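You operate a simulated robot arm through the tools that you are given. There is no shell and no other tool. Be economical: measure what you need, move in short steps, check, and stop when the job is done.

Carry out the task below with a simulated two-armed robot. There is one attempt and no reset: what you move stays moved.

## Task
Label the carton on the order card and load it on the trolley.
Fine: label and carton bear the card's number; about midway along the top deck; drop the gate and shut it again.
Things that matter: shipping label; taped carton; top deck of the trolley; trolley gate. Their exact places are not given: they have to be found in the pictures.

Only the result counts: the job must be done as asked and must still hold three seconds after the hand-in. Knocking over, shifting, dropping, spilling or breaking anything else fails it.

## Robot
Two 7-joint arms with two-finger parallel grippers on one trunk, on a base that drives. Base frame: it is fixed to the floor where the robot stands at the start and does not move with it; the origin is under the middle of the robot, x ahead of it, y to its left, z up. Readings come in mm, degrees, newtons and seconds.
The left shoulder is at the start at [70, 134, 1276], the right one opposite. With the tool pointing down near the work surface each hand reaches from about 100 to 640 mm from the robot's upright axis, wherever it stands, measured 20 degrees to its own side. Places, roughly: top deck of the trolley [-2700, 1000, 800]; trolley gate [-2400, 1000, 800]. Payload 1.57 kg a hand.
The tool frame of a hand sits at the grasp point between the pads (the TCP): z along the fingers, y along the line on which they close. The tips reach 30 mm beyond it. The gripper opens to 80 mm. The fingers are 17 mm wide and 12 mm thick; the gripper's body (40 by 82 mm) begins 80 mm behind the TCP.
Orientation is that of the tool frame in the base frame, as a unit quaternion [w, x, y, z]. With the fingers straight down and closing along the base's y, the tool's x points along the base's -x, its y along +y and its z along -z.

## Interface
- The arms move only by the tool send_rows. It takes "left_moves", "right_moves" or both (then of equal length, played together; a hand with none holds still); each is a list of rows, each a list of 3 entries, a list of its own where there are three numbers: the shift along the tool's x, y, z in mm, then the turn, a rotation vector about the tool's x, y, z in degrees, then the finger opening in mm, from 0 to 80. In form: [[[tx, ty, tz], [rx, ry, rz], fingers], ...]. A call has 1 to 20 rows; each row shifts and turns the commanded pose from where the row before left it, along the tool's axes as they then stand. A row lasts 0.2 s, in which the tool goes at most 50 mm and 8.6 degrees; a call with a longer step from one row to the next is refused whole, and so is a gripper value outside its range. Where a pose cannot be reached the arm comes as near as it can. A force on the tool above 90 N (or 10 N above the force at the start of the call, whichever is more), or a blocked arm, ends the call early, and 0.2 s more pass. The fingers move at their own pace (about 153 mm/s each) and stop on an object; they squeeze with about 23 N. The grip force told is the motor's: it shows also when the fingers shut on nothing. Time passes only in rows, and 0.2 s behind the last, so rows that do not move let the fingers close. It gives the time, the measured TCP pose, the force on the tool (base axes), the opening and the grip force at its end, in the units of the frame above (readings bear some noise), with the torque about the TCP (base axes, N m) and any sound that the robot's microphone picked up.
- Cameras (640 x 400 px; columns grow to the right, rows downward): "scene" is now at [118.1, -52.5, 1502]; the picture's right is [-0.60, -0.80, 0.00], its down [-0.49, 0.37, -0.79] and it looks along [0.63, -0.48, -0.62] (base axes); focal length 214 px, centre (320, 200). "left" rides on the left gripper at [72, 7, -122] in its tool frame; the picture's right is [-0.09, 1.00, 0.00], its down [-0.84, -0.08, -0.54] and it looks along [-0.54, -0.05, 0.84] (tool axes); focal length 238 px, centre (320, 200). "right" rides on the right gripper at [72, -7, -122] in its tool frame; the picture's right is [0.09, 1.00, 0.00], its down [-0.84, 0.08, -0.54] and it looks along [-0.54, 0.05, 0.84] (tool axes); focal length 238 px, centre (320, 200).
- get_image(camera): a new picture of that camera. The clock stands still meanwhile.
- raise_lower(by): slides the trunk up (or, below 0, down) by that many mm; the arms and the scene camera ride with it, the base frame stays. It gives what a move gives, with no picture.
- roll_base(legs): drives the robot by 1 to 6 legs, each [ahead, left, turn to the left] in mm, mm and degrees, along the robot's own axes; the way and the turn of a leg run together, so that a leg with both is an arc; at most 1500 mm and 180 degrees a leg. The arms and the cameras ride along, it lands a little off, and it stops where it bumps. It gives what a move gives.
- turn_head(pan, tilt): turns the head with the scene camera to pan (to the left, within 86 degrees either way) and tilt (down, from -29 to 69), counted from straight ahead of the robot. It gives what a move gives.
- point_at(camera, pixels): for up to 12 pixels [column, row] of the newest picture of that camera ("zoom" is the newest enlarged one), the place [x, y, z] in the base frame of the surface seen there, good to about 2 mm. The clock stands still meanwhile.
- close_up(camera, box): a new picture of the part [left, top, right, bottom] of that camera's present view, enlarged. The clock stands still meanwhile.
- finish_job(): hands the job in; it is judged then, once.

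Keep the steps short. Do not move on a guess: measure, check each grasp and each placing, and mend mistakes. In all there are 80 turns and 78 pictures (those below and enlarged ones count). Leave the grippers open and the arms clear of the work at the hand-in unless told otherwise, and finish with a single line.

The tools are called after "Call:" as name(argument=value, ...) on one line, values as JSON. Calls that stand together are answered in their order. send_rows: Moves the arms, as the interface text tells. Its arguments: {"type":"object","properties":{"left_moves":{"type":"array","items":{"type":"array"}},"right_moves":{"type":"array","items":{"type":"array"}}},"required":[]} The other tools are called the same way: raise_lower (by) slides the trunk up or down; roll_base (legs) drives the base; turn_head (pan, tilt) turns the head that bears the scene camera; get_image (camera) takes a picture; point_at (camera, pixels) gives the place of the surface under pixels of a picture; close_up (camera, box) takes an enlarged picture of a part of a camera's view; finish_job () hands the job in.

At the start:

```text
clock: 0.0
left_tcp_pos: [449.6, -1.7, 1207.7]
left_orientation: [0.0, 0.0, 1.0, 0.0]
left_contact_force: [-0.6, -0.5, -0.4]
left_torque: [-0.02, 0.0, -0.02]
left_gripper_width: 80.3
left_grip_force: 0.1
right_tcp_pos: [349.2, -387.8, 1316.7]
right_orientation: [0.0, 0.0, 1.0, -0.001]
right_contact_force: [0.2, 0.6, -0.4]
right_torque: [0.0, 0.0, -0.03]
right_gripper_width: 80.0
right_grip_force: 0.0
trunk travel left (down, up): [-850.0, 90.0]
robot x, y, heading: [2.1, -0.1, 0.1]
head pan, tilt: [-37.1, 38.0]
```

scene: 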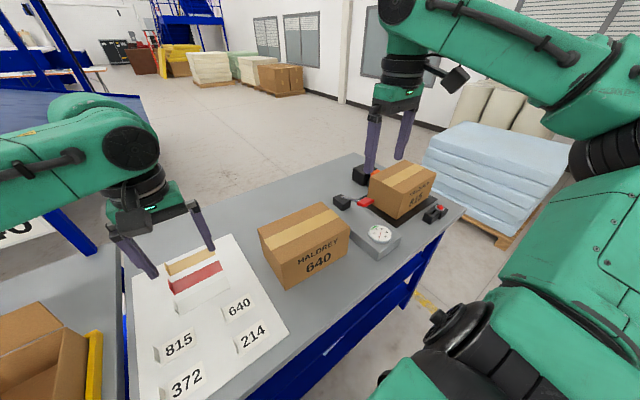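
right: 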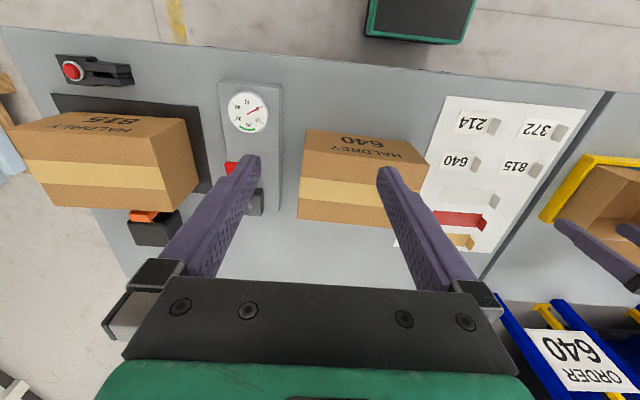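
left: 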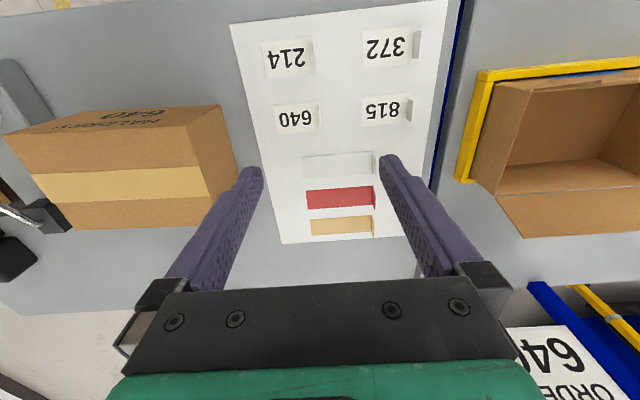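

The order card seems to read 640; the matching label lies on the white sheet and the 640 carton on the bench. I'll turn the head to look over the bench better.

Call:
turn_head(pan=0, tilt=55)

Call:
get_image(camera="scene")

Call:
close_up(camera="left", box=[220, 0, 460, 150])

Call:
point_at(camera="left", pixels=[[275, 118], [295, 118], [312, 105], [312, 130], [322, 118], [411, 108], [250, 150], [385, 50], [285, 55]])

Call:
point_at(camera="right", pixels=[[302, 135], [300, 175], [305, 150], [420, 160], [395, 145], [340, 190], [300, 205], [390, 215], [100, 140], [248, 110], [580, 360], [230, 166]])

```text
clock: 1.0
left_tcp_pos: [449.8, -1.8, 1207.6]
left_orientation: [-0.001, 0.001, 1.0, 0.0]
left_contact_force: [-0.7, 0.0, 0.1]
left_torque: [-0.01, 0.0, 0.01]
left_gripper_width: 79.6
left_grip_force: 0.1
right_tcp_pos: [349.4, -387.9, 1318.0]
right_orientation: [0.0, -0.001, 1.0, 0.0]
right_contact_force: [-0.3, 0.0, 0.2]
right_torque: [-0.03, -0.01, -0.01]
right_gripper_width: 80.1
right_grip_force: 0.1
trunk travel left (down, up): [-850.0, 90.0]
robot x, y, heading: [0.3, 1.9, 0.0]
head pan, tilt: [0.0, 55.0]
```

```text
74 pictures are left
```

scene: 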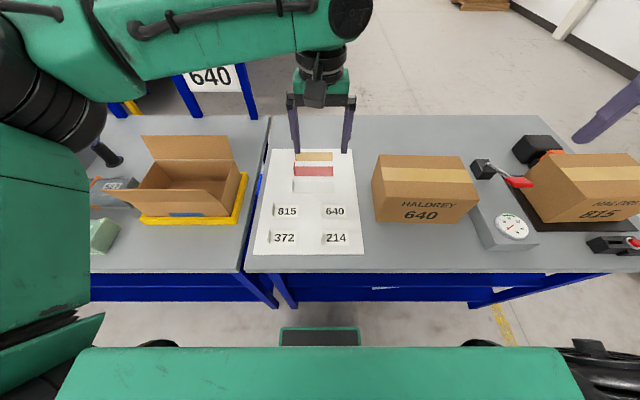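

```text
2.67 times, centred on (340, 75) of left
```

zoom: 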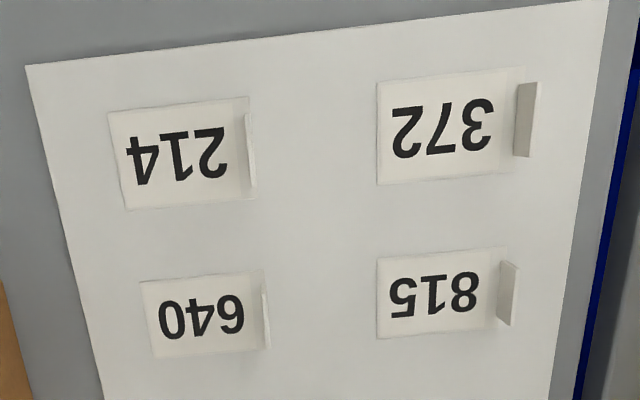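

```text
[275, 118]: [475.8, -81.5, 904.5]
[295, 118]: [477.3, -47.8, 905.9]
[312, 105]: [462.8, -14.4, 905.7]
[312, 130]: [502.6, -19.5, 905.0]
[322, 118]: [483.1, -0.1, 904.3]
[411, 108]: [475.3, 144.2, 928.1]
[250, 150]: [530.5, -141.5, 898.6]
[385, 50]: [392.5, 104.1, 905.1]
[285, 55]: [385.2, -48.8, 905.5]
```

```text
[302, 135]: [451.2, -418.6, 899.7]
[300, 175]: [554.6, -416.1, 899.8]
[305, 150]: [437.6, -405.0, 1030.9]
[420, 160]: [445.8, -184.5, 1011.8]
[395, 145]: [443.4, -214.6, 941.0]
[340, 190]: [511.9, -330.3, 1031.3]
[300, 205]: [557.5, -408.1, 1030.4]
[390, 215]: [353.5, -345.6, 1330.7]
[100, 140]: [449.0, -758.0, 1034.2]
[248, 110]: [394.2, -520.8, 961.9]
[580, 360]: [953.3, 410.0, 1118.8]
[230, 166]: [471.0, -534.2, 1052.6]
```

Carton 640: front at x≈438, y −405…−185, top z≈1031. Label 640 has an upright tab on its +y end. I'll measure the tab exactly and read the order card.

Call:
close_up(camera="left", box=[265, 90, 345, 140])

Call:
point_at(camera="zoom", pixels=[[85, 120], [100, 320], [240, 220], [350, 100], [370, 90], [376, 150], [380, 250], [378, 290], [395, 200], [372, 300], [430, 200], [376, 200]])

Call:
close_up(camera="left", box=[480, 280, 640, 400])

Call:
point_at(camera="scene", pixels=[[380, 157], [468, 160], [478, 192], [470, 170], [377, 215], [472, 222], [373, 185], [400, 165], [400, 182], [515, 160], [530, 210], [496, 160]])

```text
8.00 times, centred on (305, 115) of left
```

zoom: 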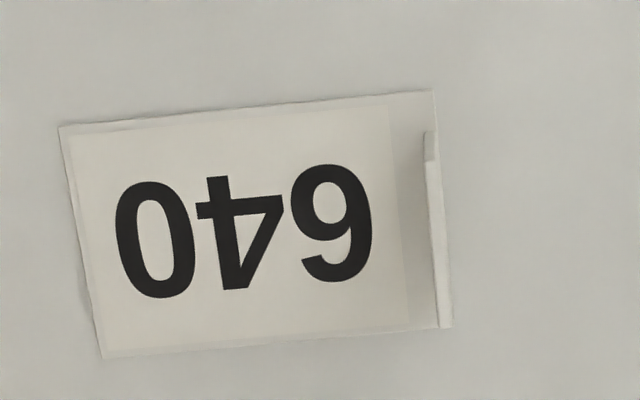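

```text
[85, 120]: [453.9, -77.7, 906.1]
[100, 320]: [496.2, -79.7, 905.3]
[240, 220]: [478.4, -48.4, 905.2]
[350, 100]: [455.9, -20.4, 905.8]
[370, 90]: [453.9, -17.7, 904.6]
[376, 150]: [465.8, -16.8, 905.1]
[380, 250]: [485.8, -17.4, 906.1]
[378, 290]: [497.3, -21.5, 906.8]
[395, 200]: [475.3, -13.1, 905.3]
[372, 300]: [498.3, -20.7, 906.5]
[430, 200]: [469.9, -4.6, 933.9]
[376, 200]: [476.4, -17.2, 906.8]
```

```text
3.33 times, centred on (560, 340) of left
```

zoom: 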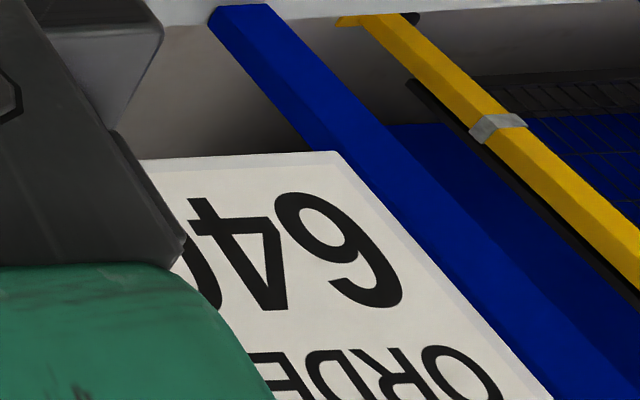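

```text
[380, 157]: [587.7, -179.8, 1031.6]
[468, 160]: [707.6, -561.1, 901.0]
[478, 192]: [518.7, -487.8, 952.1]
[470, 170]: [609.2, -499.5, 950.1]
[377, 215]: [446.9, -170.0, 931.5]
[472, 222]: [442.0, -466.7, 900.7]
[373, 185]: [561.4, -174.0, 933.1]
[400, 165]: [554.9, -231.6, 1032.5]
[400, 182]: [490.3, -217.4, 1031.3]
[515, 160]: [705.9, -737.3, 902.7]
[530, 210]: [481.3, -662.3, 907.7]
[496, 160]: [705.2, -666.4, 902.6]
```

Card: ORDER 640. Tab is at about (478, −6), z 905–934. I bring the left hand over it to z≈985 and look again.

Call:
send_rows(left_moves=[[[-28, -4, 20], [0, 0, 0], 80], [[0, 0, 45], [0, 0, 0], 80], [[0, 0, 45], [0, 0, 0], 50], [[0, 0, 45], [0, 0, 0], 50], [[0, 0, 45], [0, 0, 0], 50], [[0, 0, 22], [0, 0, 0], 50], [[0, 0, 0], [0, 0, 0], 50]])

Call:
get_image(camera="left")

```text
clock: 2.6
left_tcp_pos: [477.4, -6.9, 984.6]
left_orientation: [0.001, 0.0, 1.0, 0.0]
left_contact_force: [-0.7, -0.5, -0.5]
left_torque: [0.0, -0.01, -0.04]
left_gripper_width: 49.8
left_grip_force: 0.1
right_tcp_pos: [349.8, -388.9, 1315.5]
right_orientation: [0.0, 0.0, 1.0, 0.0]
right_contact_force: [-0.8, 0.0, 0.6]
right_torque: [0.0, 0.01, 0.02]
right_gripper_width: 79.9
right_grip_force: 0.1
trunk travel left (down, up): [-850.0, 90.0]
robot x, y, heading: [1.3, 0.8, 0.2]
head pan, tilt: [0.0, 55.0]
```

```text
70 pictures are left
```

left: 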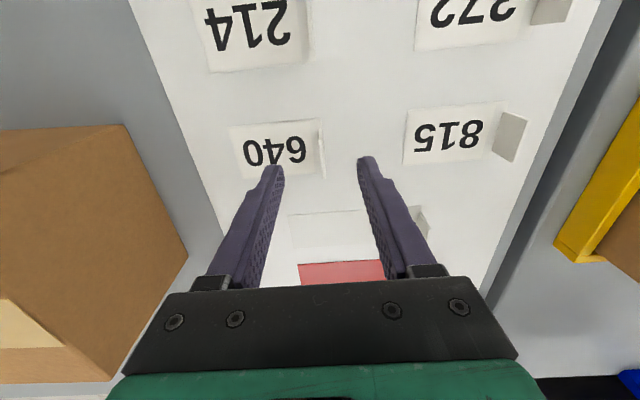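

The tab is at about (321,150) between the fingers. Measuring it.

Call:
point_at(camera="left", pixels=[[321, 135], [321, 150], [323, 165], [321, 172], [320, 122], [316, 150], [276, 152], [232, 130], [243, 178], [350, 150]])

Call:
close_up(camera="left", box=[220, 105, 380, 205])

```text
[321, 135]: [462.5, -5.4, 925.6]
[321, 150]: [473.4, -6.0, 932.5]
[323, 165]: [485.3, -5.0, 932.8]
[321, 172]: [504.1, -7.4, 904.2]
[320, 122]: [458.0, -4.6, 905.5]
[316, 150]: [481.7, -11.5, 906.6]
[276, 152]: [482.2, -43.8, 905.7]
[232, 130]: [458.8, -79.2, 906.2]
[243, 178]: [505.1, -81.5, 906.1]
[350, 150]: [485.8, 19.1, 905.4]
```

```text
4.00 times, centred on (300, 155) of left
```

zoom: 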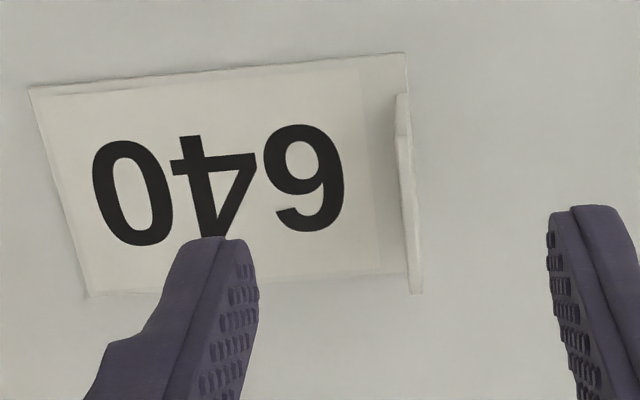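

Tab centre ≈ (480, −6). Descend 45 mm and close on it.

Call:
send_rows(left_moves=[[[-3, 1, 25], [0, 0, 0], 50], [[0, 0, 20], [0, 0, 0], 50], [[0, 0, 0], [0, 0, 0], 50], [[0, 0, 0], [0, 0, 0], 0], [[0, 0, 0], [0, 0, 0], 0], [[0, 0, 0], [0, 0, 0], 0]])

Call:
get_image(camera="left")

```text
clock: 4.0
left_tcp_pos: [480.8, -5.0, 940.7]
left_orientation: [0.0, 0.0, 1.0, 0.0]
left_contact_force: [0.2, 0.0, 0.3]
left_torque: [0.01, -0.04, 0.0]
left_gripper_width: 1.6
left_grip_force: 22.7
right_tcp_pos: [348.4, -388.4, 1317.1]
right_orientation: [0.0, 0.0, 1.0, 0.0]
right_contact_force: [0.0, 0.3, 0.3]
right_torque: [0.01, -0.01, 0.0]
right_gripper_width: 80.2
right_grip_force: 0.0
trunk travel left (down, up): [-850.0, 90.0]
robot x, y, heading: [2.7, -2.0, 0.2]
head pan, tilt: [0.0, 55.0]
```

```text
68 pictures are left
```

left: 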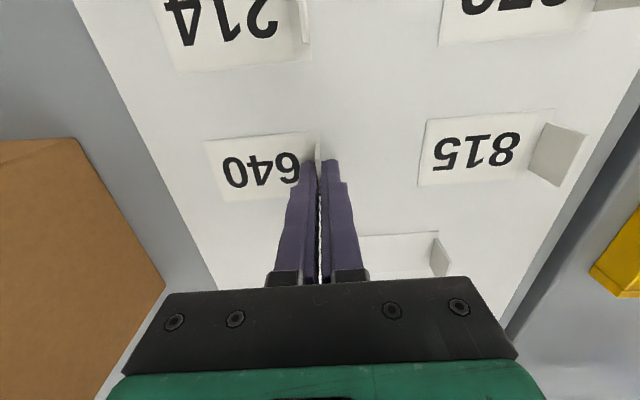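

Gripped at 1.6 mm (tab thickness). Lift straight up slowly and check.

Call:
send_rows(left_moves=[[[0, 0, -20], [0, 0, 0], 0], [[0, 0, -40], [0, 0, 0], 0], [[0, 0, -40], [0, 0, 0], 0], [[0, 0, -40], [0, 0, 0], 0], [[0, 0, -40], [0, 0, 0], 0], [[0, 0, 0], [0, 0, 0], 0]])

Call:
get_image(camera="left")

Call:
point_at(camera="left", pixels=[[220, 145], [230, 190], [280, 140], [260, 170]])

```text
clock: 5.4
left_tcp_pos: [481.2, -4.5, 1121.6]
left_orientation: [-0.001, 0.001, 1.0, 0.0]
left_contact_force: [-0.1, 0.3, 0.4]
left_torque: [0.02, 0.0, -0.03]
left_gripper_width: 1.5
left_grip_force: 22.9
right_tcp_pos: [347.8, -388.1, 1316.9]
right_orientation: [0.0, -0.001, 1.0, 0.0]
right_contact_force: [-0.2, 1.0, -0.3]
right_torque: [0.0, -0.01, 0.01]
right_gripper_width: 79.7
right_grip_force: 0.1
trunk travel left (down, up): [-850.0, 90.0]
robot x, y, heading: [-2.1, 0.8, -0.2]
head pan, tilt: [0.0, 55.0]
```

```text
67 pictures are left
```

left: 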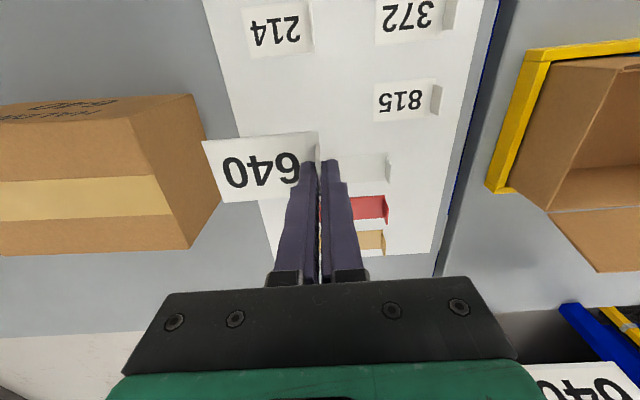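

```text
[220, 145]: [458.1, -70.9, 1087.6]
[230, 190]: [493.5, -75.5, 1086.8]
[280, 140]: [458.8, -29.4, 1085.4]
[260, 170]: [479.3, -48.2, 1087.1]
```

The label hangs level, bottom ~35 mm below TCP. Move the right hand aside and carry the label over the carton top centre at TCP (515, −252).

Call:
send_rows(left_moves=[[[0, 0, 0], [0, 0, 0], 0], [[0, -20, 0], [0, 0, 0], 0], [[-5, -40, 0], [0, 0, 0], 0], [[-8, -40, 0], [0, 0, 0], 0], [[-8, -40, 0], [0, 0, 0], 0], [[-8, -40, 0], [0, 0, 0], 0], [[-5, -40, 0], [0, 0, 0], 0], [[0, -27, 0], [0, 0, 0], 0], [[0, 0, 0], [0, 0, 0], 0]], right_moves=[[[0, -40, 0], [0, 0, 0], 80], [[0, -40, 0], [0, 0, 0], 80], [[0, -40, 0], [0, 0, 0], 80], [[0, 0, 0], [0, 0, 0], 80], [[0, 0, 0], [0, 0, 0], 80], [[0, 0, 0], [0, 0, 0], 80], [[0, 0, 0], [0, 0, 0], 80], [[0, 0, 0], [0, 0, 0], 80], [[0, 0, 0], [0, 0, 0], 80]])

Call:
get_image(camera="left")

Call:
get_image(camera="right")

```text
clock: 7.4
left_tcp_pos: [497.7, -124.9, 1120.1]
left_orientation: [0.0, 0.0, 1.0, 0.0]
left_contact_force: [-0.1, -0.4, -0.3]
left_torque: [-0.01, -0.01, 0.0]
left_gripper_width: 1.4
left_grip_force: 23.1
left hand out of reach, approached as far as the arm can: row 5, 6, 7, 8
right_tcp_pos: [350.3, -508.0, 1316.6]
right_orientation: [0.0, 0.0, 1.0, 0.0]
right_contact_force: [-0.1, 0.0, 0.1]
right_torque: [-0.01, 0.01, -0.02]
right_gripper_width: 79.8
right_grip_force: 0.0
trunk travel left (down, up): [-850.0, 90.0]
robot x, y, heading: [4.9, -0.9, 0.0]
head pan, tilt: [0.0, 55.0]
```

```text
66 pictures are left
```

left: 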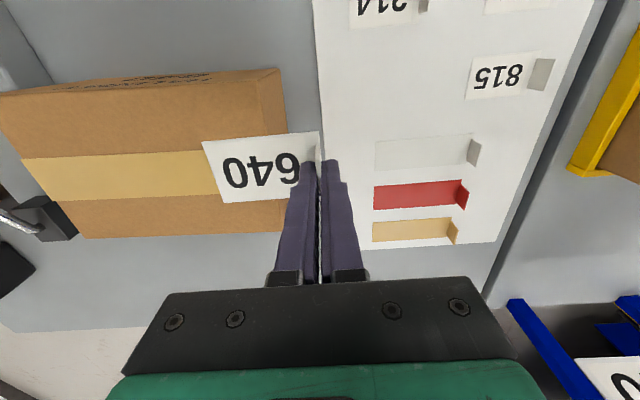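

```text
65 pictures are left
```

right: 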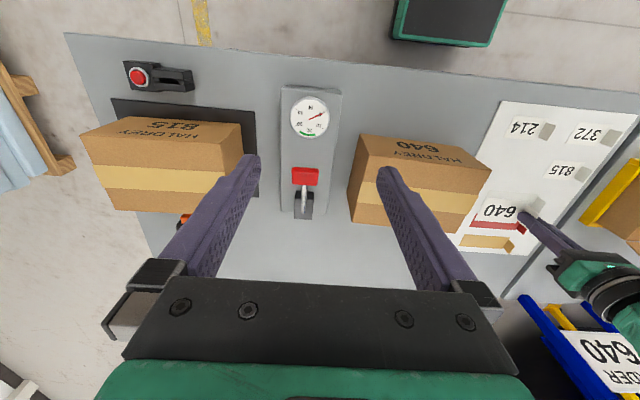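

The left arm is at its reach limit (y −125). I bring it back a bit and drive the robot 280 mm to its right, in front of the carton.

Call:
send_rows(left_moves=[[[0, 40, -20], [0, 0, 0], 0], [[0, 40, 0], [0, 0, 0], 0], [[0, 0, 0], [0, 0, 0], 0]])

Call:
roll_base(legs=[[0, -285, 0]])

Call:
get_image(camera="scene")

Call:
point_at(camera="scene", pixels=[[320, 170], [280, 170], [270, 200], [360, 170], [370, 200], [320, 200], [320, 220], [260, 215], [365, 215]])

```text
clock: 8.2
left_tcp_pos: [495.2, -45.9, 1140.9]
left_orientation: [0.0, 0.0, 1.0, 0.001]
left_contact_force: [0.0, -0.5, 0.1]
left_torque: [0.01, -0.02, -0.03]
left_gripper_width: 1.5
left_grip_force: 23.3
right_tcp_pos: [349.2, -509.5, 1316.4]
right_orientation: [0.001, 0.001, 1.0, 0.002]
right_contact_force: [1.3, -0.8, 0.0]
right_torque: [-0.04, 0.0, -0.02]
right_gripper_width: 80.1
right_grip_force: 0.0
trunk travel left (down, up): [-850.0, 90.0]
robot x, y, heading: [2.3, -0.5, 0.0]
head pan, tilt: [0.0, 55.0]
```

```text
clock: 10.2
left_tcp_pos: [496.7, -324.3, 1141.0]
left_orientation: [0.0, 0.001, 1.0, 0.0]
left_contact_force: [-0.2, -0.1, -0.1]
left_torque: [0.01, -0.02, 0.01]
left_gripper_width: 1.7
left_grip_force: 23.0
right_tcp_pos: [348.6, -786.9, 1317.7]
right_orientation: [0.0, 0.001, 1.0, -0.001]
right_contact_force: [1.2, 0.1, 1.2]
right_torque: [-0.03, -0.01, -0.01]
right_gripper_width: 79.8
right_grip_force: 0.1
trunk travel left (down, up): [-850.0, 90.0]
robot x, y, heading: [-2.6, -277.1, -0.2]
head pan, tilt: [0.0, 55.0]
```

```text
64 pictures are left
```

scene: 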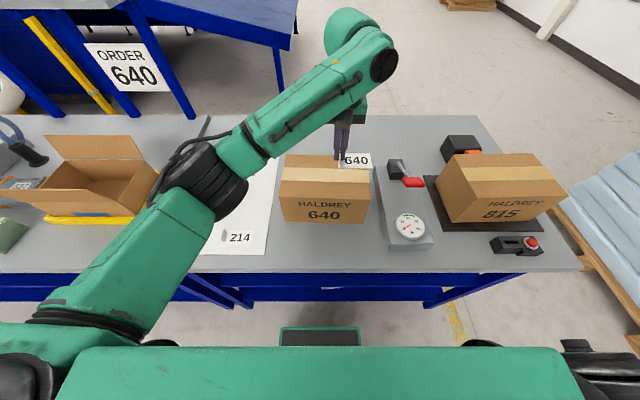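

```text
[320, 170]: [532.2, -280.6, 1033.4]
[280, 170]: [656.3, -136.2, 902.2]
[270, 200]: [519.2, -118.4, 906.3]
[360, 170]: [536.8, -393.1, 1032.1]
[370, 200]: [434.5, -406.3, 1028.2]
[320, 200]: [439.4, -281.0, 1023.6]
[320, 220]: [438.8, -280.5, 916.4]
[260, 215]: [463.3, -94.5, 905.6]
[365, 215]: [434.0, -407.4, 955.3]
```

Call:
close_up(camera="scene", box=[260, 140, 400, 235])

Call:
point_at(camera="zoom", pixels=[[120, 70], [100, 245], [90, 240], [90, 300], [490, 240], [480, 70], [200, 110], [200, 180], [250, 70], [430, 90], [100, 365], [500, 250]])

```text
4.21 times, centred on (330, 188) of scene
```

zoom: 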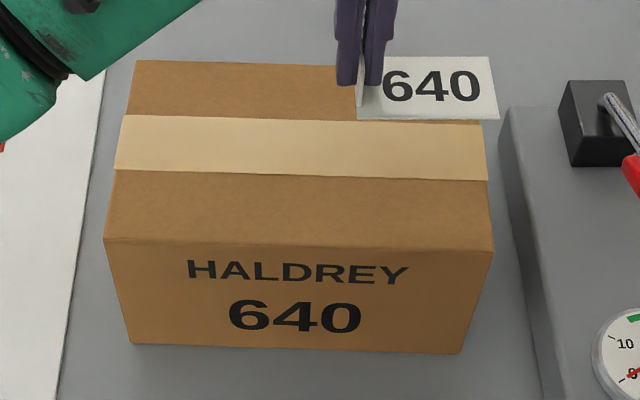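

```text
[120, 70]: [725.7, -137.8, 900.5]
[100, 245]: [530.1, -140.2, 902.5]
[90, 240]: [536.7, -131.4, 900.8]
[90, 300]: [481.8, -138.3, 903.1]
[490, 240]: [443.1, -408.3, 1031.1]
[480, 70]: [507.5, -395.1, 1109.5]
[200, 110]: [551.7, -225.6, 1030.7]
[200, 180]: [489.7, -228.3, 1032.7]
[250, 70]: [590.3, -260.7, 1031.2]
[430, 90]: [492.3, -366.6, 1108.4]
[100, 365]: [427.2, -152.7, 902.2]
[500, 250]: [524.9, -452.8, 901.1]
```

Carton top spans x≈440–590, y≈−408…−170, turned ≈ −2.4°. I move the label to TCP (516, −252) and down to just above the top.

Call:
send_rows(left_moves=[[[-10, 36, 0], [0, 0, 0], 0], [[-9, 36, 0], [0, 0, 0], 0], [[0, 0, 35], [0, 0, 2.4], 0], [[0, 0, 28], [0, 0, 0], 0], [[0, 0, 0], [0, 0, 0], 0]])

Call:
close_up(camera="scene", box=[260, 140, 400, 235])

```text
clock: 11.4
left_tcp_pos: [517.1, -252.7, 1077.2]
left_orientation: [-0.001, 0.021, 1.0, 0.0]
left_contact_force: [0.0, -0.6, 0.3]
left_torque: [-0.02, 0.01, -0.02]
left_gripper_width: 1.4
left_grip_force: 23.3
right_tcp_pos: [348.4, -788.1, 1316.7]
right_orientation: [0.001, 0.001, 1.0, 0.0]
right_contact_force: [-0.3, 0.8, -0.3]
right_torque: [0.0, 0.02, 0.0]
right_gripper_width: 79.9
right_grip_force: 0.1
trunk travel left (down, up): [-850.0, 90.0]
robot x, y, heading: [0.5, -278.4, -0.1]
head pan, tilt: [0.0, 55.0]
```

```text
4.21 times, centred on (330, 188) of scene
```

zoom: 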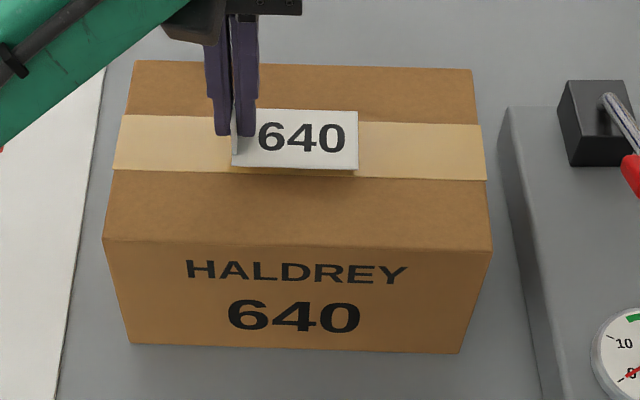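

Well aligned and centred. Lower gently to contact and press a little.

Call:
send_rows(left_moves=[[[0, 0, 6], [0, 0, 0], 0], [[0, 0, 3], [0, 0, 0], 0], [[0, 0, 2], [0, 0, 0], 0], [[0, 0, 2], [0, 0, 0], 0], [[0, 0, 0], [0, 0, 0], 0], [[0, 0, 0], [0, 0, 0], 0]])

```text
clock: 12.8
left_tcp_pos: [515.9, -254.3, 1065.6]
left_orientation: [0.0, 0.022, 1.0, 0.0]
left_contact_force: [0.0, 0.2, 0.7]
left_torque: [-0.02, -0.01, 0.04]
left_gripper_width: 1.4
left_grip_force: 23.4
right_tcp_pos: [348.8, -787.3, 1316.2]
right_orientation: [0.0, 0.001, 1.0, 0.001]
right_contact_force: [0.1, 0.4, 0.0]
right_torque: [-0.04, 0.0, 0.01]
right_gripper_width: 79.9
right_grip_force: 0.1
trunk travel left (down, up): [-850.0, 90.0]
robot x, y, heading: [-0.4, -280.2, -0.1]
head pan, tilt: [0.0, 55.0]
```

Call:
send_rows(left_moves=[[[0, 0, 1.5], [0, 0, 0], 0], [[0, 0, 1.5], [0, 0, 0], 0], [[0, 0, 1], [0, 0, 0], 0], [[0, 0, 0], [0, 0, 0], 0], [[0, 0, 0], [0, 0, 0], 0]])

Call:
get_image(camera="left")

```text
clock: 14.0
left_tcp_pos: [516.2, -253.4, 1063.4]
left_orientation: [0.002, 0.023, 1.0, 0.0]
left_contact_force: [4.9, 0.3, 24.4]
left_torque: [-0.12, -0.18, 0.12]
left_gripper_width: 1.5
left_grip_force: 22.4
right_tcp_pos: [346.4, -787.8, 1317.9]
right_orientation: [0.001, 0.0, 1.0, 0.0]
right_contact_force: [0.2, 0.3, 0.1]
right_torque: [-0.03, -0.01, 0.01]
right_gripper_width: 79.9
right_grip_force: 0.0
trunk travel left (down, up): [-850.0, 90.0]
robot x, y, heading: [-0.7, -280.6, -0.2]
head pan, tilt: [0.0, 55.0]
```

```text
61 pictures are left
```

left: 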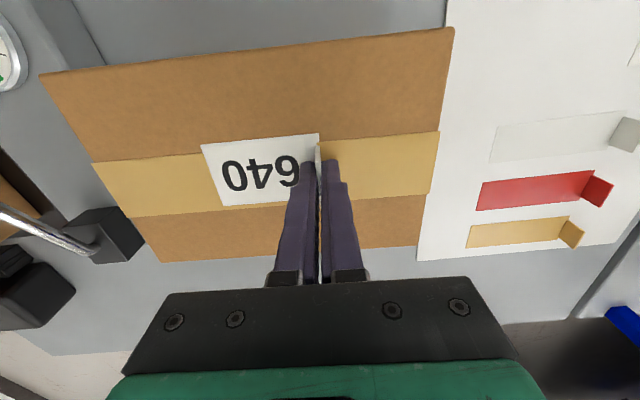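

Pressed at 24 N and flat. Open and lift away, then check it stayed.

Call:
send_rows(left_moves=[[[0, 0, 0], [0, 0, 0], 0], [[0, 0, -2], [0, 0, 0], 20], [[0, 0, 0], [0, 0, 0], 20], [[0, 0, -30], [0, 0, 0], 20], [[0, 0, -40], [0, 0, 0], 20], [[0, 0, -40], [0, 0, 0], 80], [[0, 40, -40], [0, 0, 0], 80], [[0, 40, -40], [0, 0, 0], 80]])

Call:
close_up(camera="scene", box=[260, 140, 400, 235])

Call:
get_image(camera="left")

```text
refused: row 7 steps farther than a row can; nothing moved
```

```text
4.21 times, centred on (330, 188) of scene
```

zoom: 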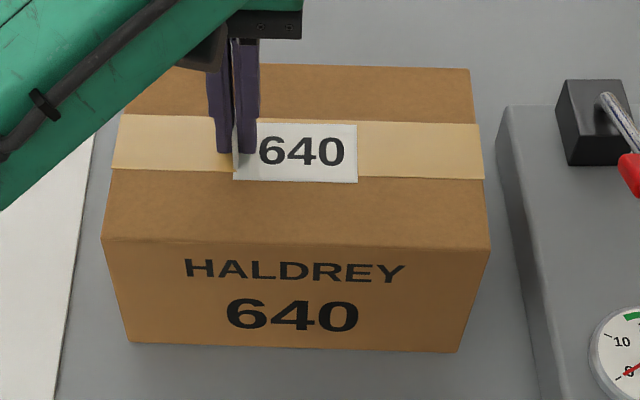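

```text
59 pictures are left
```

left: 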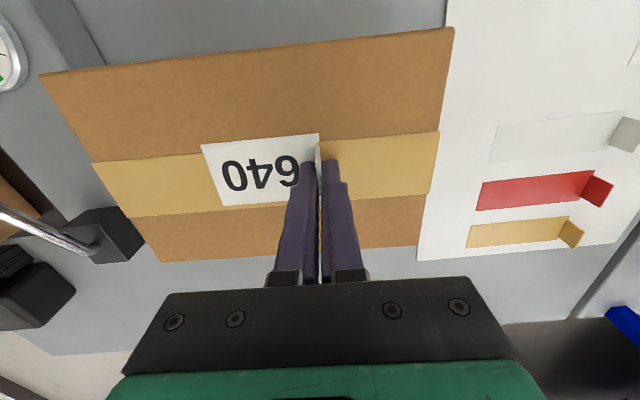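

Call:
send_rows(left_moves=[[[0, 0, 0], [0, 0, 0], 0], [[0, 0, -2], [0, 0, 0], 20], [[0, 0, 0], [0, 0, 0], 20], [[0, 0, -30], [0, 0, 0], 20], [[0, 0, -40], [0, 0, 0], 20], [[0, 0, -40], [0, 0, 0], 80], [[0, 0, -45], [0, 0, 0], 80], [[0, 30, -30], [0, 0, 0], 80], [[0, 30, 0], [0, 0, -2.4], 80]])

Call:
get_image(camera="left")

```text
clock: 16.0
left_tcp_pos: [521.7, -193.5, 1248.9]
left_orientation: [-0.002, 0.0, 1.0, -0.001]
left_contact_force: [-0.3, 0.0, -0.4]
left_torque: [-0.03, -0.01, 0.01]
left_gripper_width: 79.7
left_grip_force: 0.0
right_tcp_pos: [349.4, -785.2, 1317.6]
right_orientation: [0.0, 0.001, 1.0, -0.001]
right_contact_force: [-0.5, 0.3, -0.8]
right_torque: [-0.01, -0.01, 0.04]
right_gripper_width: 79.9
right_grip_force: 0.0
trunk travel left (down, up): [-850.0, 90.0]
robot x, y, heading: [0.8, -278.2, -0.2]
head pan, tilt: [0.0, 55.0]
```

```text
58 pictures are left
```

left: 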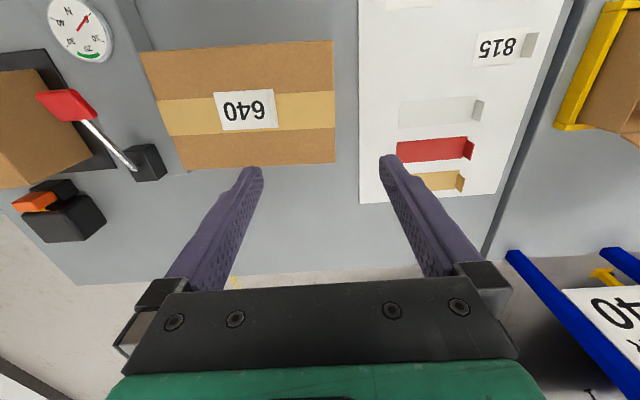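

Label is stuck on. Now pull the left hand in, back off the bench and turn left to look at the trolley area.

Call:
send_rows(left_moves=[[[45, 15, 0], [0, 0, 0], 80], [[45, 15, -15], [0, 0, 0], 80], [[45, 15, -15], [0, 0, 0], 80], [[30, 15, -20], [0, 0, 0], 80]], right_moves=[[[0, 45, 0], [0, 0, 0], 80], [[0, 45, 0], [0, 0, 0], 80], [[0, 45, 0], [0, 0, 0], 80], [[0, 30, 0], [0, 0, 0], 80]])

Call:
roll_base(legs=[[-350, 0, 0], [0, 0, 90]])

Call:
turn_head(pan=45, tilt=15)

Call:
get_image(camera="scene")

```text
clock: 17.0
left_tcp_pos: [351.5, -132.8, 1299.5]
left_orientation: [0.001, 0.0, 1.0, -0.002]
left_contact_force: [0.0, 0.5, -0.8]
left_torque: [0.03, 0.03, 0.0]
left_gripper_width: 79.9
left_grip_force: 0.1
right_tcp_pos: [346.3, -620.7, 1318.4]
right_orientation: [0.001, 0.001, 1.0, -0.001]
right_contact_force: [0.5, 0.2, 0.5]
right_torque: [-0.01, 0.01, 0.02]
right_gripper_width: 79.6
right_grip_force: 0.1
trunk travel left (down, up): [-850.0, 90.0]
robot x, y, heading: [-2.6, -279.9, -0.2]
head pan, tilt: [0.0, 55.0]
```

```text
clock: 23.1
left_tcp_pos: [-490.5, 78.5, 1299.4]
left_orientation: [0.0, -0.7, 0.714, -0.001]
left_contact_force: [0.0, -0.7, 0.1]
left_torque: [-0.01, 0.01, -0.01]
left_gripper_width: 80.1
left_grip_force: 0.1
right_tcp_pos: [-3.3, 63.2, 1316.0]
right_orientation: [0.0, -0.7, 0.714, 0.0]
right_contact_force: [0.2, 0.5, -0.3]
right_torque: [-0.03, 0.01, 0.02]
right_gripper_width: 79.8
right_grip_force: 0.0
trunk travel left (down, up): [-850.0, 90.0]
robot x, y, heading: [-351.6, -274.5, 88.7]
head pan, tilt: [0.0, 55.0]
```

```text
clock: 24.2
left_tcp_pos: [-491.0, 77.6, 1298.9]
left_orientation: [0.0, -0.7, 0.714, 0.0]
left_contact_force: [0.3, 0.1, 0.0]
left_torque: [-0.02, 0.01, 0.01]
left_gripper_width: 80.1
left_grip_force: 0.1
right_tcp_pos: [-2.0, 63.2, 1316.7]
right_orientation: [-0.001, -0.701, 0.714, 0.0]
right_contact_force: [0.1, 0.2, 0.6]
right_torque: [-0.01, 0.03, -0.01]
right_gripper_width: 79.8
right_grip_force: 0.1
trunk travel left (down, up): [-850.0, 90.0]
robot x, y, heading: [-354.4, -275.7, 88.8]
head pan, tilt: [45.0, 15.0]
```

```text
57 pictures are left
```

scene: 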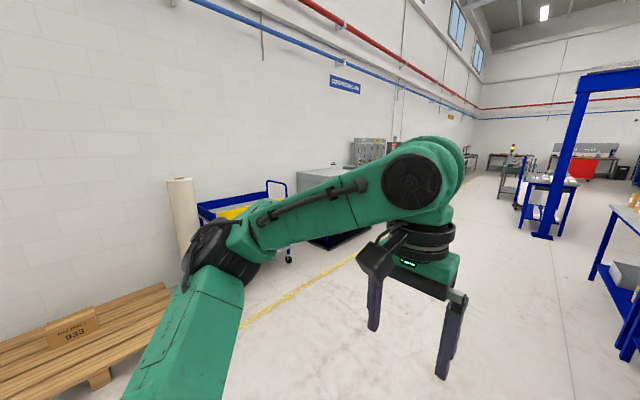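

The trolley (blue, yellow deck) is behind the left arm. Turn to face it and advance part of the way.

Call:
roll_base(legs=[[0, 0, 59], [700, 0, 0]])

Call:
turn_head(pan=0, tilt=25)

Call:
get_image(camera="scene")

```text
clock: 30.6
left_tcp_pos: [-1307.9, 154.8, 1300.2]
left_orientation: [-0.001, 0.96, -0.28, -0.001]
left_contact_force: [0.7, 0.6, -0.5]
left_torque: [0.01, 0.03, -0.03]
left_gripper_width: 80.3
left_grip_force: 0.0
right_tcp_pos: [-1039.0, 563.3, 1317.5]
right_orientation: [0.0, 0.96, -0.28, -0.001]
right_contact_force: [0.2, -0.1, -0.2]
right_torque: [-0.01, 0.0, 0.0]
right_gripper_width: 80.0
right_grip_force: 0.0
trunk travel left (down, up): [-850.0, 90.0]
robot x, y, heading: [-929.7, 90.6, 147.3]
head pan, tilt: [45.0, 15.0]
```

```text
clock: 31.7
left_tcp_pos: [-1308.3, 155.6, 1299.0]
left_orientation: [0.0, 0.96, -0.28, 0.0]
left_contact_force: [-0.2, -0.6, 0.8]
left_torque: [-0.02, 0.0, -0.02]
left_gripper_width: 80.0
left_grip_force: 0.1
right_tcp_pos: [-1041.2, 564.9, 1316.9]
right_orientation: [0.0, 0.96, -0.28, 0.0]
right_contact_force: [-0.6, 0.1, 0.1]
right_torque: [0.02, -0.02, -0.03]
right_gripper_width: 80.0
right_grip_force: 0.1
trunk travel left (down, up): [-850.0, 90.0]
robot x, y, heading: [-929.6, 86.0, 147.6]
head pan, tilt: [0.0, 25.0]
```

```text
56 pictures are left
```

scene: 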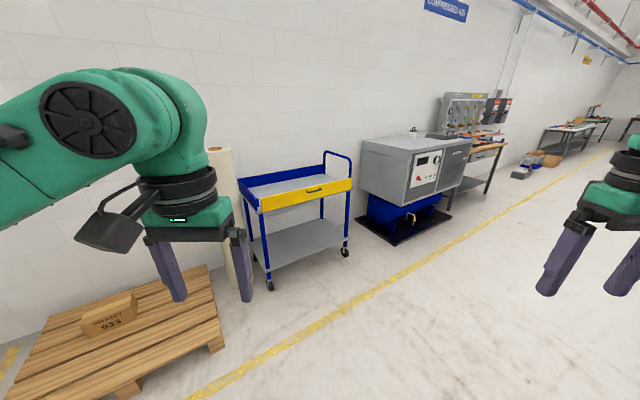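

Call:
close_up(camera="scene", box=[225, 140, 375, 240])

Call:
point_at(camera="zoom", pixels=[[150, 260], [540, 195], [155, 300], [540, 235], [380, 210], [420, 190], [330, 200], [130, 290], [530, 90], [300, 165], [400, 160]])

```text
4.00 times, centred on (300, 190) of scene
```

zoom: 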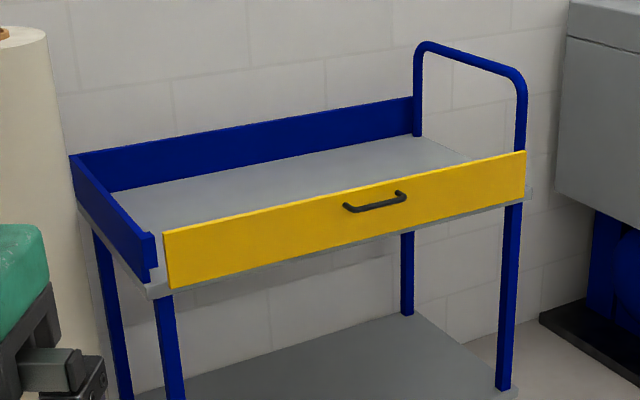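

```text
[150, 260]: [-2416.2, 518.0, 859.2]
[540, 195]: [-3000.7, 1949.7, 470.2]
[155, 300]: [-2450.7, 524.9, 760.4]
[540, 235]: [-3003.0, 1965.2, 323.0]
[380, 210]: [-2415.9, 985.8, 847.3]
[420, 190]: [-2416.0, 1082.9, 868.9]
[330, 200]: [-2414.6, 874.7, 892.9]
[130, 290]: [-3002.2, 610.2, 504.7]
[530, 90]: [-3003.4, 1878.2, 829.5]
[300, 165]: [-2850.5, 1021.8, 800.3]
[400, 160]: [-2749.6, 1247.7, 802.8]
```

Gate: yellow panel at x≈−2415, y≈535–1430, z≈805–900, handle near (y 990, z 865). I drive to in front of it, facing it.

Call:
roll_base(legs=[[0, 0, 32.4], [0, -880, 0], [600, 0, 0]])

Call:
turn_head(pan=0, tilt=35)

Call:
get_image(camera="scene")

```text
clock: 40.9
left_tcp_pos: [-1871.4, 845.1, 1299.5]
left_orientation: [0.0, 1.0, -0.005, -0.001]
left_contact_force: [-0.2, 0.4, 1.0]
left_torque: [-0.03, 0.04, -0.01]
left_gripper_width: 80.1
left_grip_force: 0.1
right_tcp_pos: [-1862.1, 1334.1, 1317.2]
right_orientation: [-0.001, 1.0, -0.005, 0.0]
right_contact_force: [0.8, 0.0, -0.2]
right_torque: [-0.01, 0.05, 0.03]
right_gripper_width: 79.9
right_grip_force: 0.0
trunk travel left (down, up): [-850.0, 90.0]
robot x, y, heading: [-1520.1, 990.1, 179.7]
head pan, tilt: [0.0, 25.0]
```

```text
clock: 41.6
left_tcp_pos: [-1873.2, 845.7, 1299.3]
left_orientation: [0.0, 1.0, -0.005, 0.0]
left_contact_force: [-0.3, 0.3, -0.1]
left_torque: [0.0, 0.01, 0.0]
left_gripper_width: 80.0
left_grip_force: 0.1
right_tcp_pos: [-1863.7, 1334.5, 1317.7]
right_orientation: [0.0, 1.0, -0.004, 0.0]
right_contact_force: [-0.2, -0.3, 0.5]
right_torque: [-0.01, 0.03, 0.01]
right_gripper_width: 79.9
right_grip_force: 0.0
trunk travel left (down, up): [-850.0, 90.0]
robot x, y, heading: [-1517.7, 986.4, 179.5]
head pan, tilt: [0.0, 35.0]
```

```text
54 pictures are left
```

scene: 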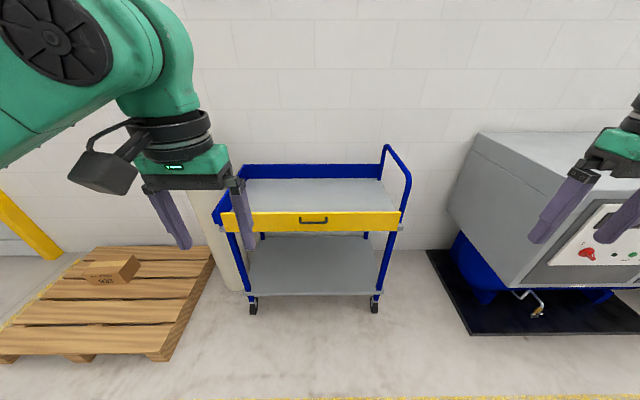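

Call:
close_up(camera="scene", box=[260, 195, 380, 270])

Call:
point_at(camera="zoom", pixels=[[212, 140], [290, 140], [367, 135], [290, 120], [290, 190], [290, 90], [217, 125], [363, 125], [290, 155], [330, 141], [250, 141]])

Call:
point_at(camera="scene", pixels=[[246, 230], [400, 222], [320, 182], [320, 206], [222, 222], [240, 200], [399, 200], [320, 168], [230, 190]])

```text
5.33 times, centred on (320, 232) of scene
```

zoom: 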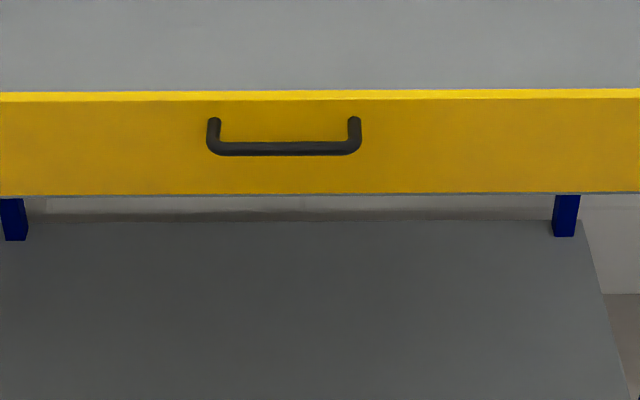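

```text
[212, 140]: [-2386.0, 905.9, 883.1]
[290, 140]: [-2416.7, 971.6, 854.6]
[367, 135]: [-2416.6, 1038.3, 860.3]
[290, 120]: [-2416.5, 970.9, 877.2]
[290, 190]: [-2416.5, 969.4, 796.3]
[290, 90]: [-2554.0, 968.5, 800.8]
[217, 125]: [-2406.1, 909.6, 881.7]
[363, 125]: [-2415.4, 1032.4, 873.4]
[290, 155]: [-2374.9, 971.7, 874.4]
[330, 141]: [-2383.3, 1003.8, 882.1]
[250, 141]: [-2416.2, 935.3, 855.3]
```

```text
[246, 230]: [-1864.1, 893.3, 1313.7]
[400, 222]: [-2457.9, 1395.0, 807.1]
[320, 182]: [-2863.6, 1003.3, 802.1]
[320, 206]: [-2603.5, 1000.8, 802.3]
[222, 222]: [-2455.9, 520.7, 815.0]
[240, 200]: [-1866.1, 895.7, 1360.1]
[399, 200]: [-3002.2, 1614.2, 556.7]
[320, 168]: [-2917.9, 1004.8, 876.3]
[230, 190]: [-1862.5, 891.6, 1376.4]
```

Handle bar: x≈−2378, y 906–1034, z≈878, 38 mm off the gate face. Plan: fingers down, closing along x around the bar, swing the gate outward turning the hand along. Drive closer and turn the left hand 90°.

Call:
roll_base(legs=[[330, -130, 0]])

Call:
send_rows(left_moves=[[[0, 0, 0], [0, 0, 8.2], 80], [[0, 0, 0], [0, 0, 8.2], 80], [[0, 0, 0], [0, 0, 8.2], 80], [[0, 0, 0], [0, 0, 8.2], 80], [[0, 0, 0], [0, 0, 8.2], 80], [[0, 0, 0], [0, 0, 8.2], 80], [[0, 0, 0], [0, 0, 8.2], 80], [[0, 0, 0], [0, 0, 8.2], 80], [[0, 0, 0], [0, 0, 8.2], 80], [[0, 0, 0], [0, 0, 8.2], 80], [[0, 0, 0], [0, 0, 8.2], 40], [[0, 0, 0], [0, 0, 0], 40]])

Call:
raise_lower(by=-100)

Call:
get_image(camera="scene")

```text
clock: 43.9
left_tcp_pos: [-2203.3, 982.4, 1300.3]
left_orientation: [0.0, 1.0, -0.009, -0.001]
left_contact_force: [-0.3, 0.1, -0.1]
left_torque: [-0.02, 0.03, 0.01]
left_gripper_width: 80.3
left_grip_force: 0.0
right_tcp_pos: [-2189.4, 1470.4, 1317.3]
right_orientation: [-0.001, 1.0, -0.008, -0.001]
right_contact_force: [0.6, 0.0, -0.1]
right_torque: [-0.01, 0.01, 0.0]
right_gripper_width: 80.1
right_grip_force: 0.0
trunk travel left (down, up): [-850.0, 90.0]
robot x, y, heading: [-1846.2, 1121.1, 179.1]
head pan, tilt: [0.0, 35.0]
```

```text
clock: 46.5
left_tcp_pos: [-2204.3, 983.7, 1300.7]
left_orientation: [0.0, -0.699, 0.715, 0.0]
left_contact_force: [0.0, 0.1, -0.2]
left_torque: [0.01, -0.02, 0.0]
left_gripper_width: 40.4
left_grip_force: 0.2
right_tcp_pos: [-2191.5, 1471.5, 1317.9]
right_orientation: [0.001, 1.0, -0.009, -0.001]
right_contact_force: [-0.2, 0.5, -0.1]
right_torque: [0.01, 0.02, 0.0]
right_gripper_width: 79.9
right_grip_force: 0.0
trunk travel left (down, up): [-850.0, 90.0]
robot x, y, heading: [-1851.8, 1120.5, 179.2]
head pan, tilt: [0.0, 35.0]
```

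```text
clock: 47.9
left_tcp_pos: [-2204.3, 982.7, 1200.6]
left_orientation: [0.0, -0.7, 0.714, 0.0]
left_contact_force: [0.5, 0.5, 0.8]
left_torque: [0.02, -0.01, 0.0]
left_gripper_width: 40.0
left_grip_force: 0.0
right_tcp_pos: [-2192.7, 1472.6, 1217.3]
right_orientation: [0.0, 1.0, -0.008, 0.0]
right_contact_force: [-0.2, -0.4, 0.6]
right_torque: [0.02, -0.03, -0.02]
right_gripper_width: 80.0
right_grip_force: 0.1
trunk travel left (down, up): [-750.0, 190.0]
robot x, y, heading: [-1850.0, 1121.7, 178.8]
head pan, tilt: [0.0, 35.0]
```

```text
52 pictures are left
```

scene: 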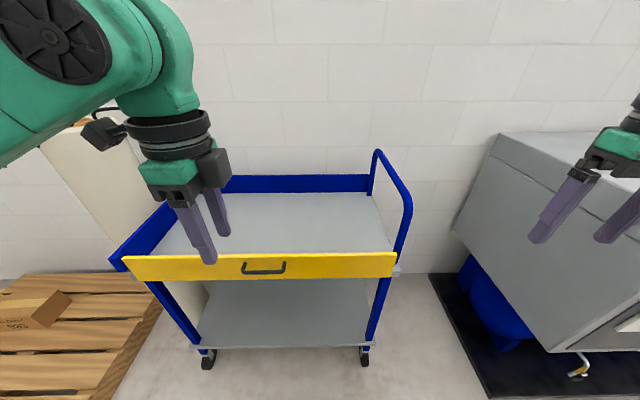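

Move the left hand above the bar at (−2378, 970, 950) and look.

Call:
send_rows(left_moves=[[[5, 35, 30], [0, 0, 0], 40], [[4, 35, 30], [0, 0, 0], 40], [[4, 35, 30], [0, 0, 0], 40], [[0, 35, 30], [0, 0, 0], 40], [[0, 34, 30], [0, 0, 0], 40], [[0, 0, 40], [0, 0, 0], 40], [[0, 0, 40], [0, 0, 0], 40], [[0, 0, 20], [0, 0, 0], 40], [[0, 0, 0], [0, 0, 0], 40]])

Call:
get_image(camera="left")

Call:
close_up(camera="scene", box=[180, 200, 340, 300])

```text
clock: 49.9
left_tcp_pos: [-2380.7, 974.5, 949.8]
left_orientation: [-0.001, -0.7, 0.715, 0.001]
left_contact_force: [-0.1, 0.2, 0.1]
left_torque: [0.0, 0.0, -0.01]
left_gripper_width: 39.7
left_grip_force: 0.0
right_tcp_pos: [-2191.5, 1471.6, 1217.7]
right_orientation: [0.0, 1.0, -0.008, 0.001]
right_contact_force: [0.3, 0.4, 0.0]
right_torque: [0.02, 0.0, -0.04]
right_gripper_width: 80.2
right_grip_force: 0.0
trunk travel left (down, up): [-750.0, 190.0]
robot x, y, heading: [-1847.5, 1124.9, 178.9]
head pan, tilt: [0.0, 35.0]
```

```text
51 pictures are left
```

left: 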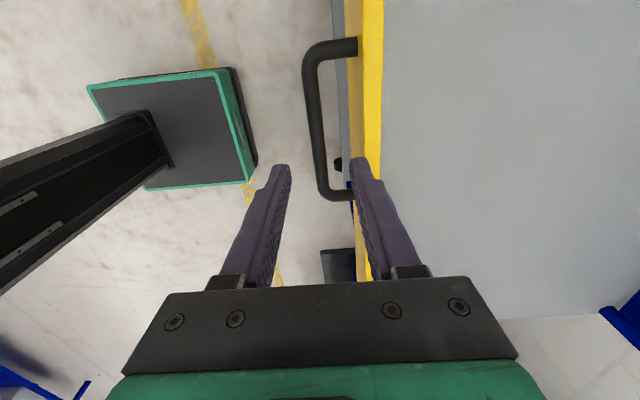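

```text
4.00 times, centred on (260, 250) of scene
```

zoom: 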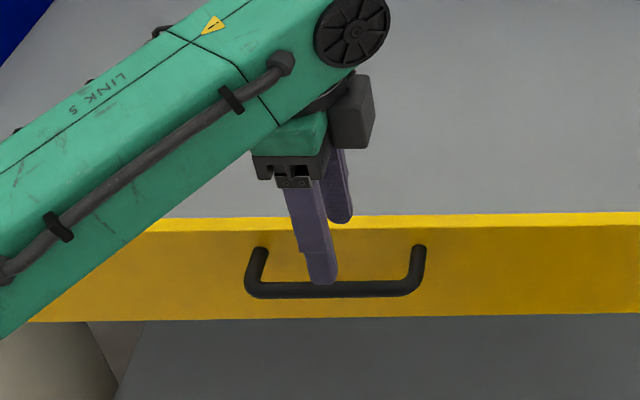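

Call:
point_at(camera="left", pixels=[[313, 80], [316, 110], [319, 150], [322, 180], [355, 100], [372, 100], [350, 46], [345, 194], [380, 100], [364, 100]])

```text
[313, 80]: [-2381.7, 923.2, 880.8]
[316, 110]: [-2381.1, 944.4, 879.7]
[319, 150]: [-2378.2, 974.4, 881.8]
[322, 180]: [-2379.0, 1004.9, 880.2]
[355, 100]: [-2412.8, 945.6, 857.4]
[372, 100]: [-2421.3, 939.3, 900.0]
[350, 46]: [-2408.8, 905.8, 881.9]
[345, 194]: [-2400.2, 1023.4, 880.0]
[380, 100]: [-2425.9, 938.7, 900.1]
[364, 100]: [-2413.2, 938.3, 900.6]
```

Bar x≈−2379, top z≈881; gate face −2414. Set opening 30, descend 70 mm, close.

Call:
send_rows(left_moves=[[[3, -2, 0], [0, 0, 0], 30], [[0, 0, 25], [0, 0, 0], 30], [[0, 0, 25], [0, 0, 0], 30], [[0, 0, 20], [0, 0, 0], 30], [[0, 0, 0], [0, 0, 0], 30], [[0, 0, 0], [0, 0, 0], 0], [[0, 0, 0], [0, 0, 0], 0]])

Call:
get_image(camera="left")

```text
clock: 51.5
left_tcp_pos: [-2379.0, 969.4, 879.6]
left_orientation: [0.0, -0.7, 0.714, 0.0]
left_contact_force: [-5.2, -0.1, 0.5]
left_torque: [-0.04, 0.06, 0.56]
left_gripper_width: 12.3
left_grip_force: 29.4
right_tcp_pos: [-2192.8, 1471.2, 1217.4]
right_orientation: [0.0, 1.0, -0.009, -0.001]
right_contact_force: [-0.4, -0.1, 0.2]
right_torque: [0.03, 0.03, 0.02]
right_gripper_width: 79.9
right_grip_force: 0.0
trunk travel left (down, up): [-750.0, 190.0]
robot x, y, heading: [-1848.1, 1120.6, 179.1]
head pan, tilt: [0.0, 35.0]
```

```text
49 pictures are left
```

left: 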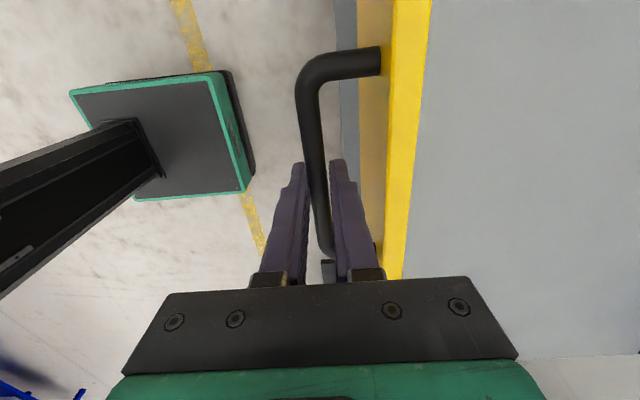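

Held (12.3 mm bar). Swing the gate out about a bottom hinge: two 8° steps first, checking forces.

Call:
send_rows(left_moves=[[[0, -10.3, 6.4], [-8, 0, 0], 0], [[0, -10.3, 6.4], [-8, 0, 0], 0], [[0, 0, 0], [0, 0, 0], 0]])

Call:
close_up(camera="scene", box=[100, 180, 420, 380])

```text
clock: 52.3
left_tcp_pos: [-2355.9, 969.8, 865.7]
left_orientation: [-0.099, -0.692, 0.708, 0.099]
left_contact_force: [5.6, -3.2, 2.9]
left_torque: [-0.21, -0.14, 0.56]
left_gripper_width: 12.0
left_grip_force: 28.9
right_tcp_pos: [-2190.1, 1471.9, 1217.5]
right_orientation: [0.0, 1.0, -0.009, -0.001]
right_contact_force: [0.5, 0.4, -0.5]
right_torque: [0.02, 0.02, 0.0]
right_gripper_width: 79.9
right_grip_force: 0.0
trunk travel left (down, up): [-750.0, 190.0]
robot x, y, heading: [-1844.2, 1122.4, 179.2]
head pan, tilt: [0.0, 35.0]
```

```text
2.00 times, centred on (260, 280) of scene
```

zoom: 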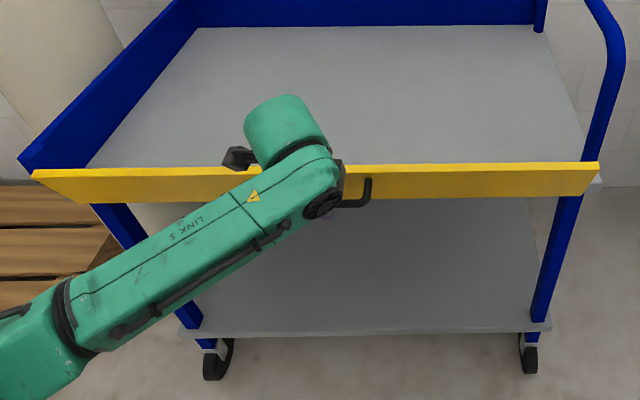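

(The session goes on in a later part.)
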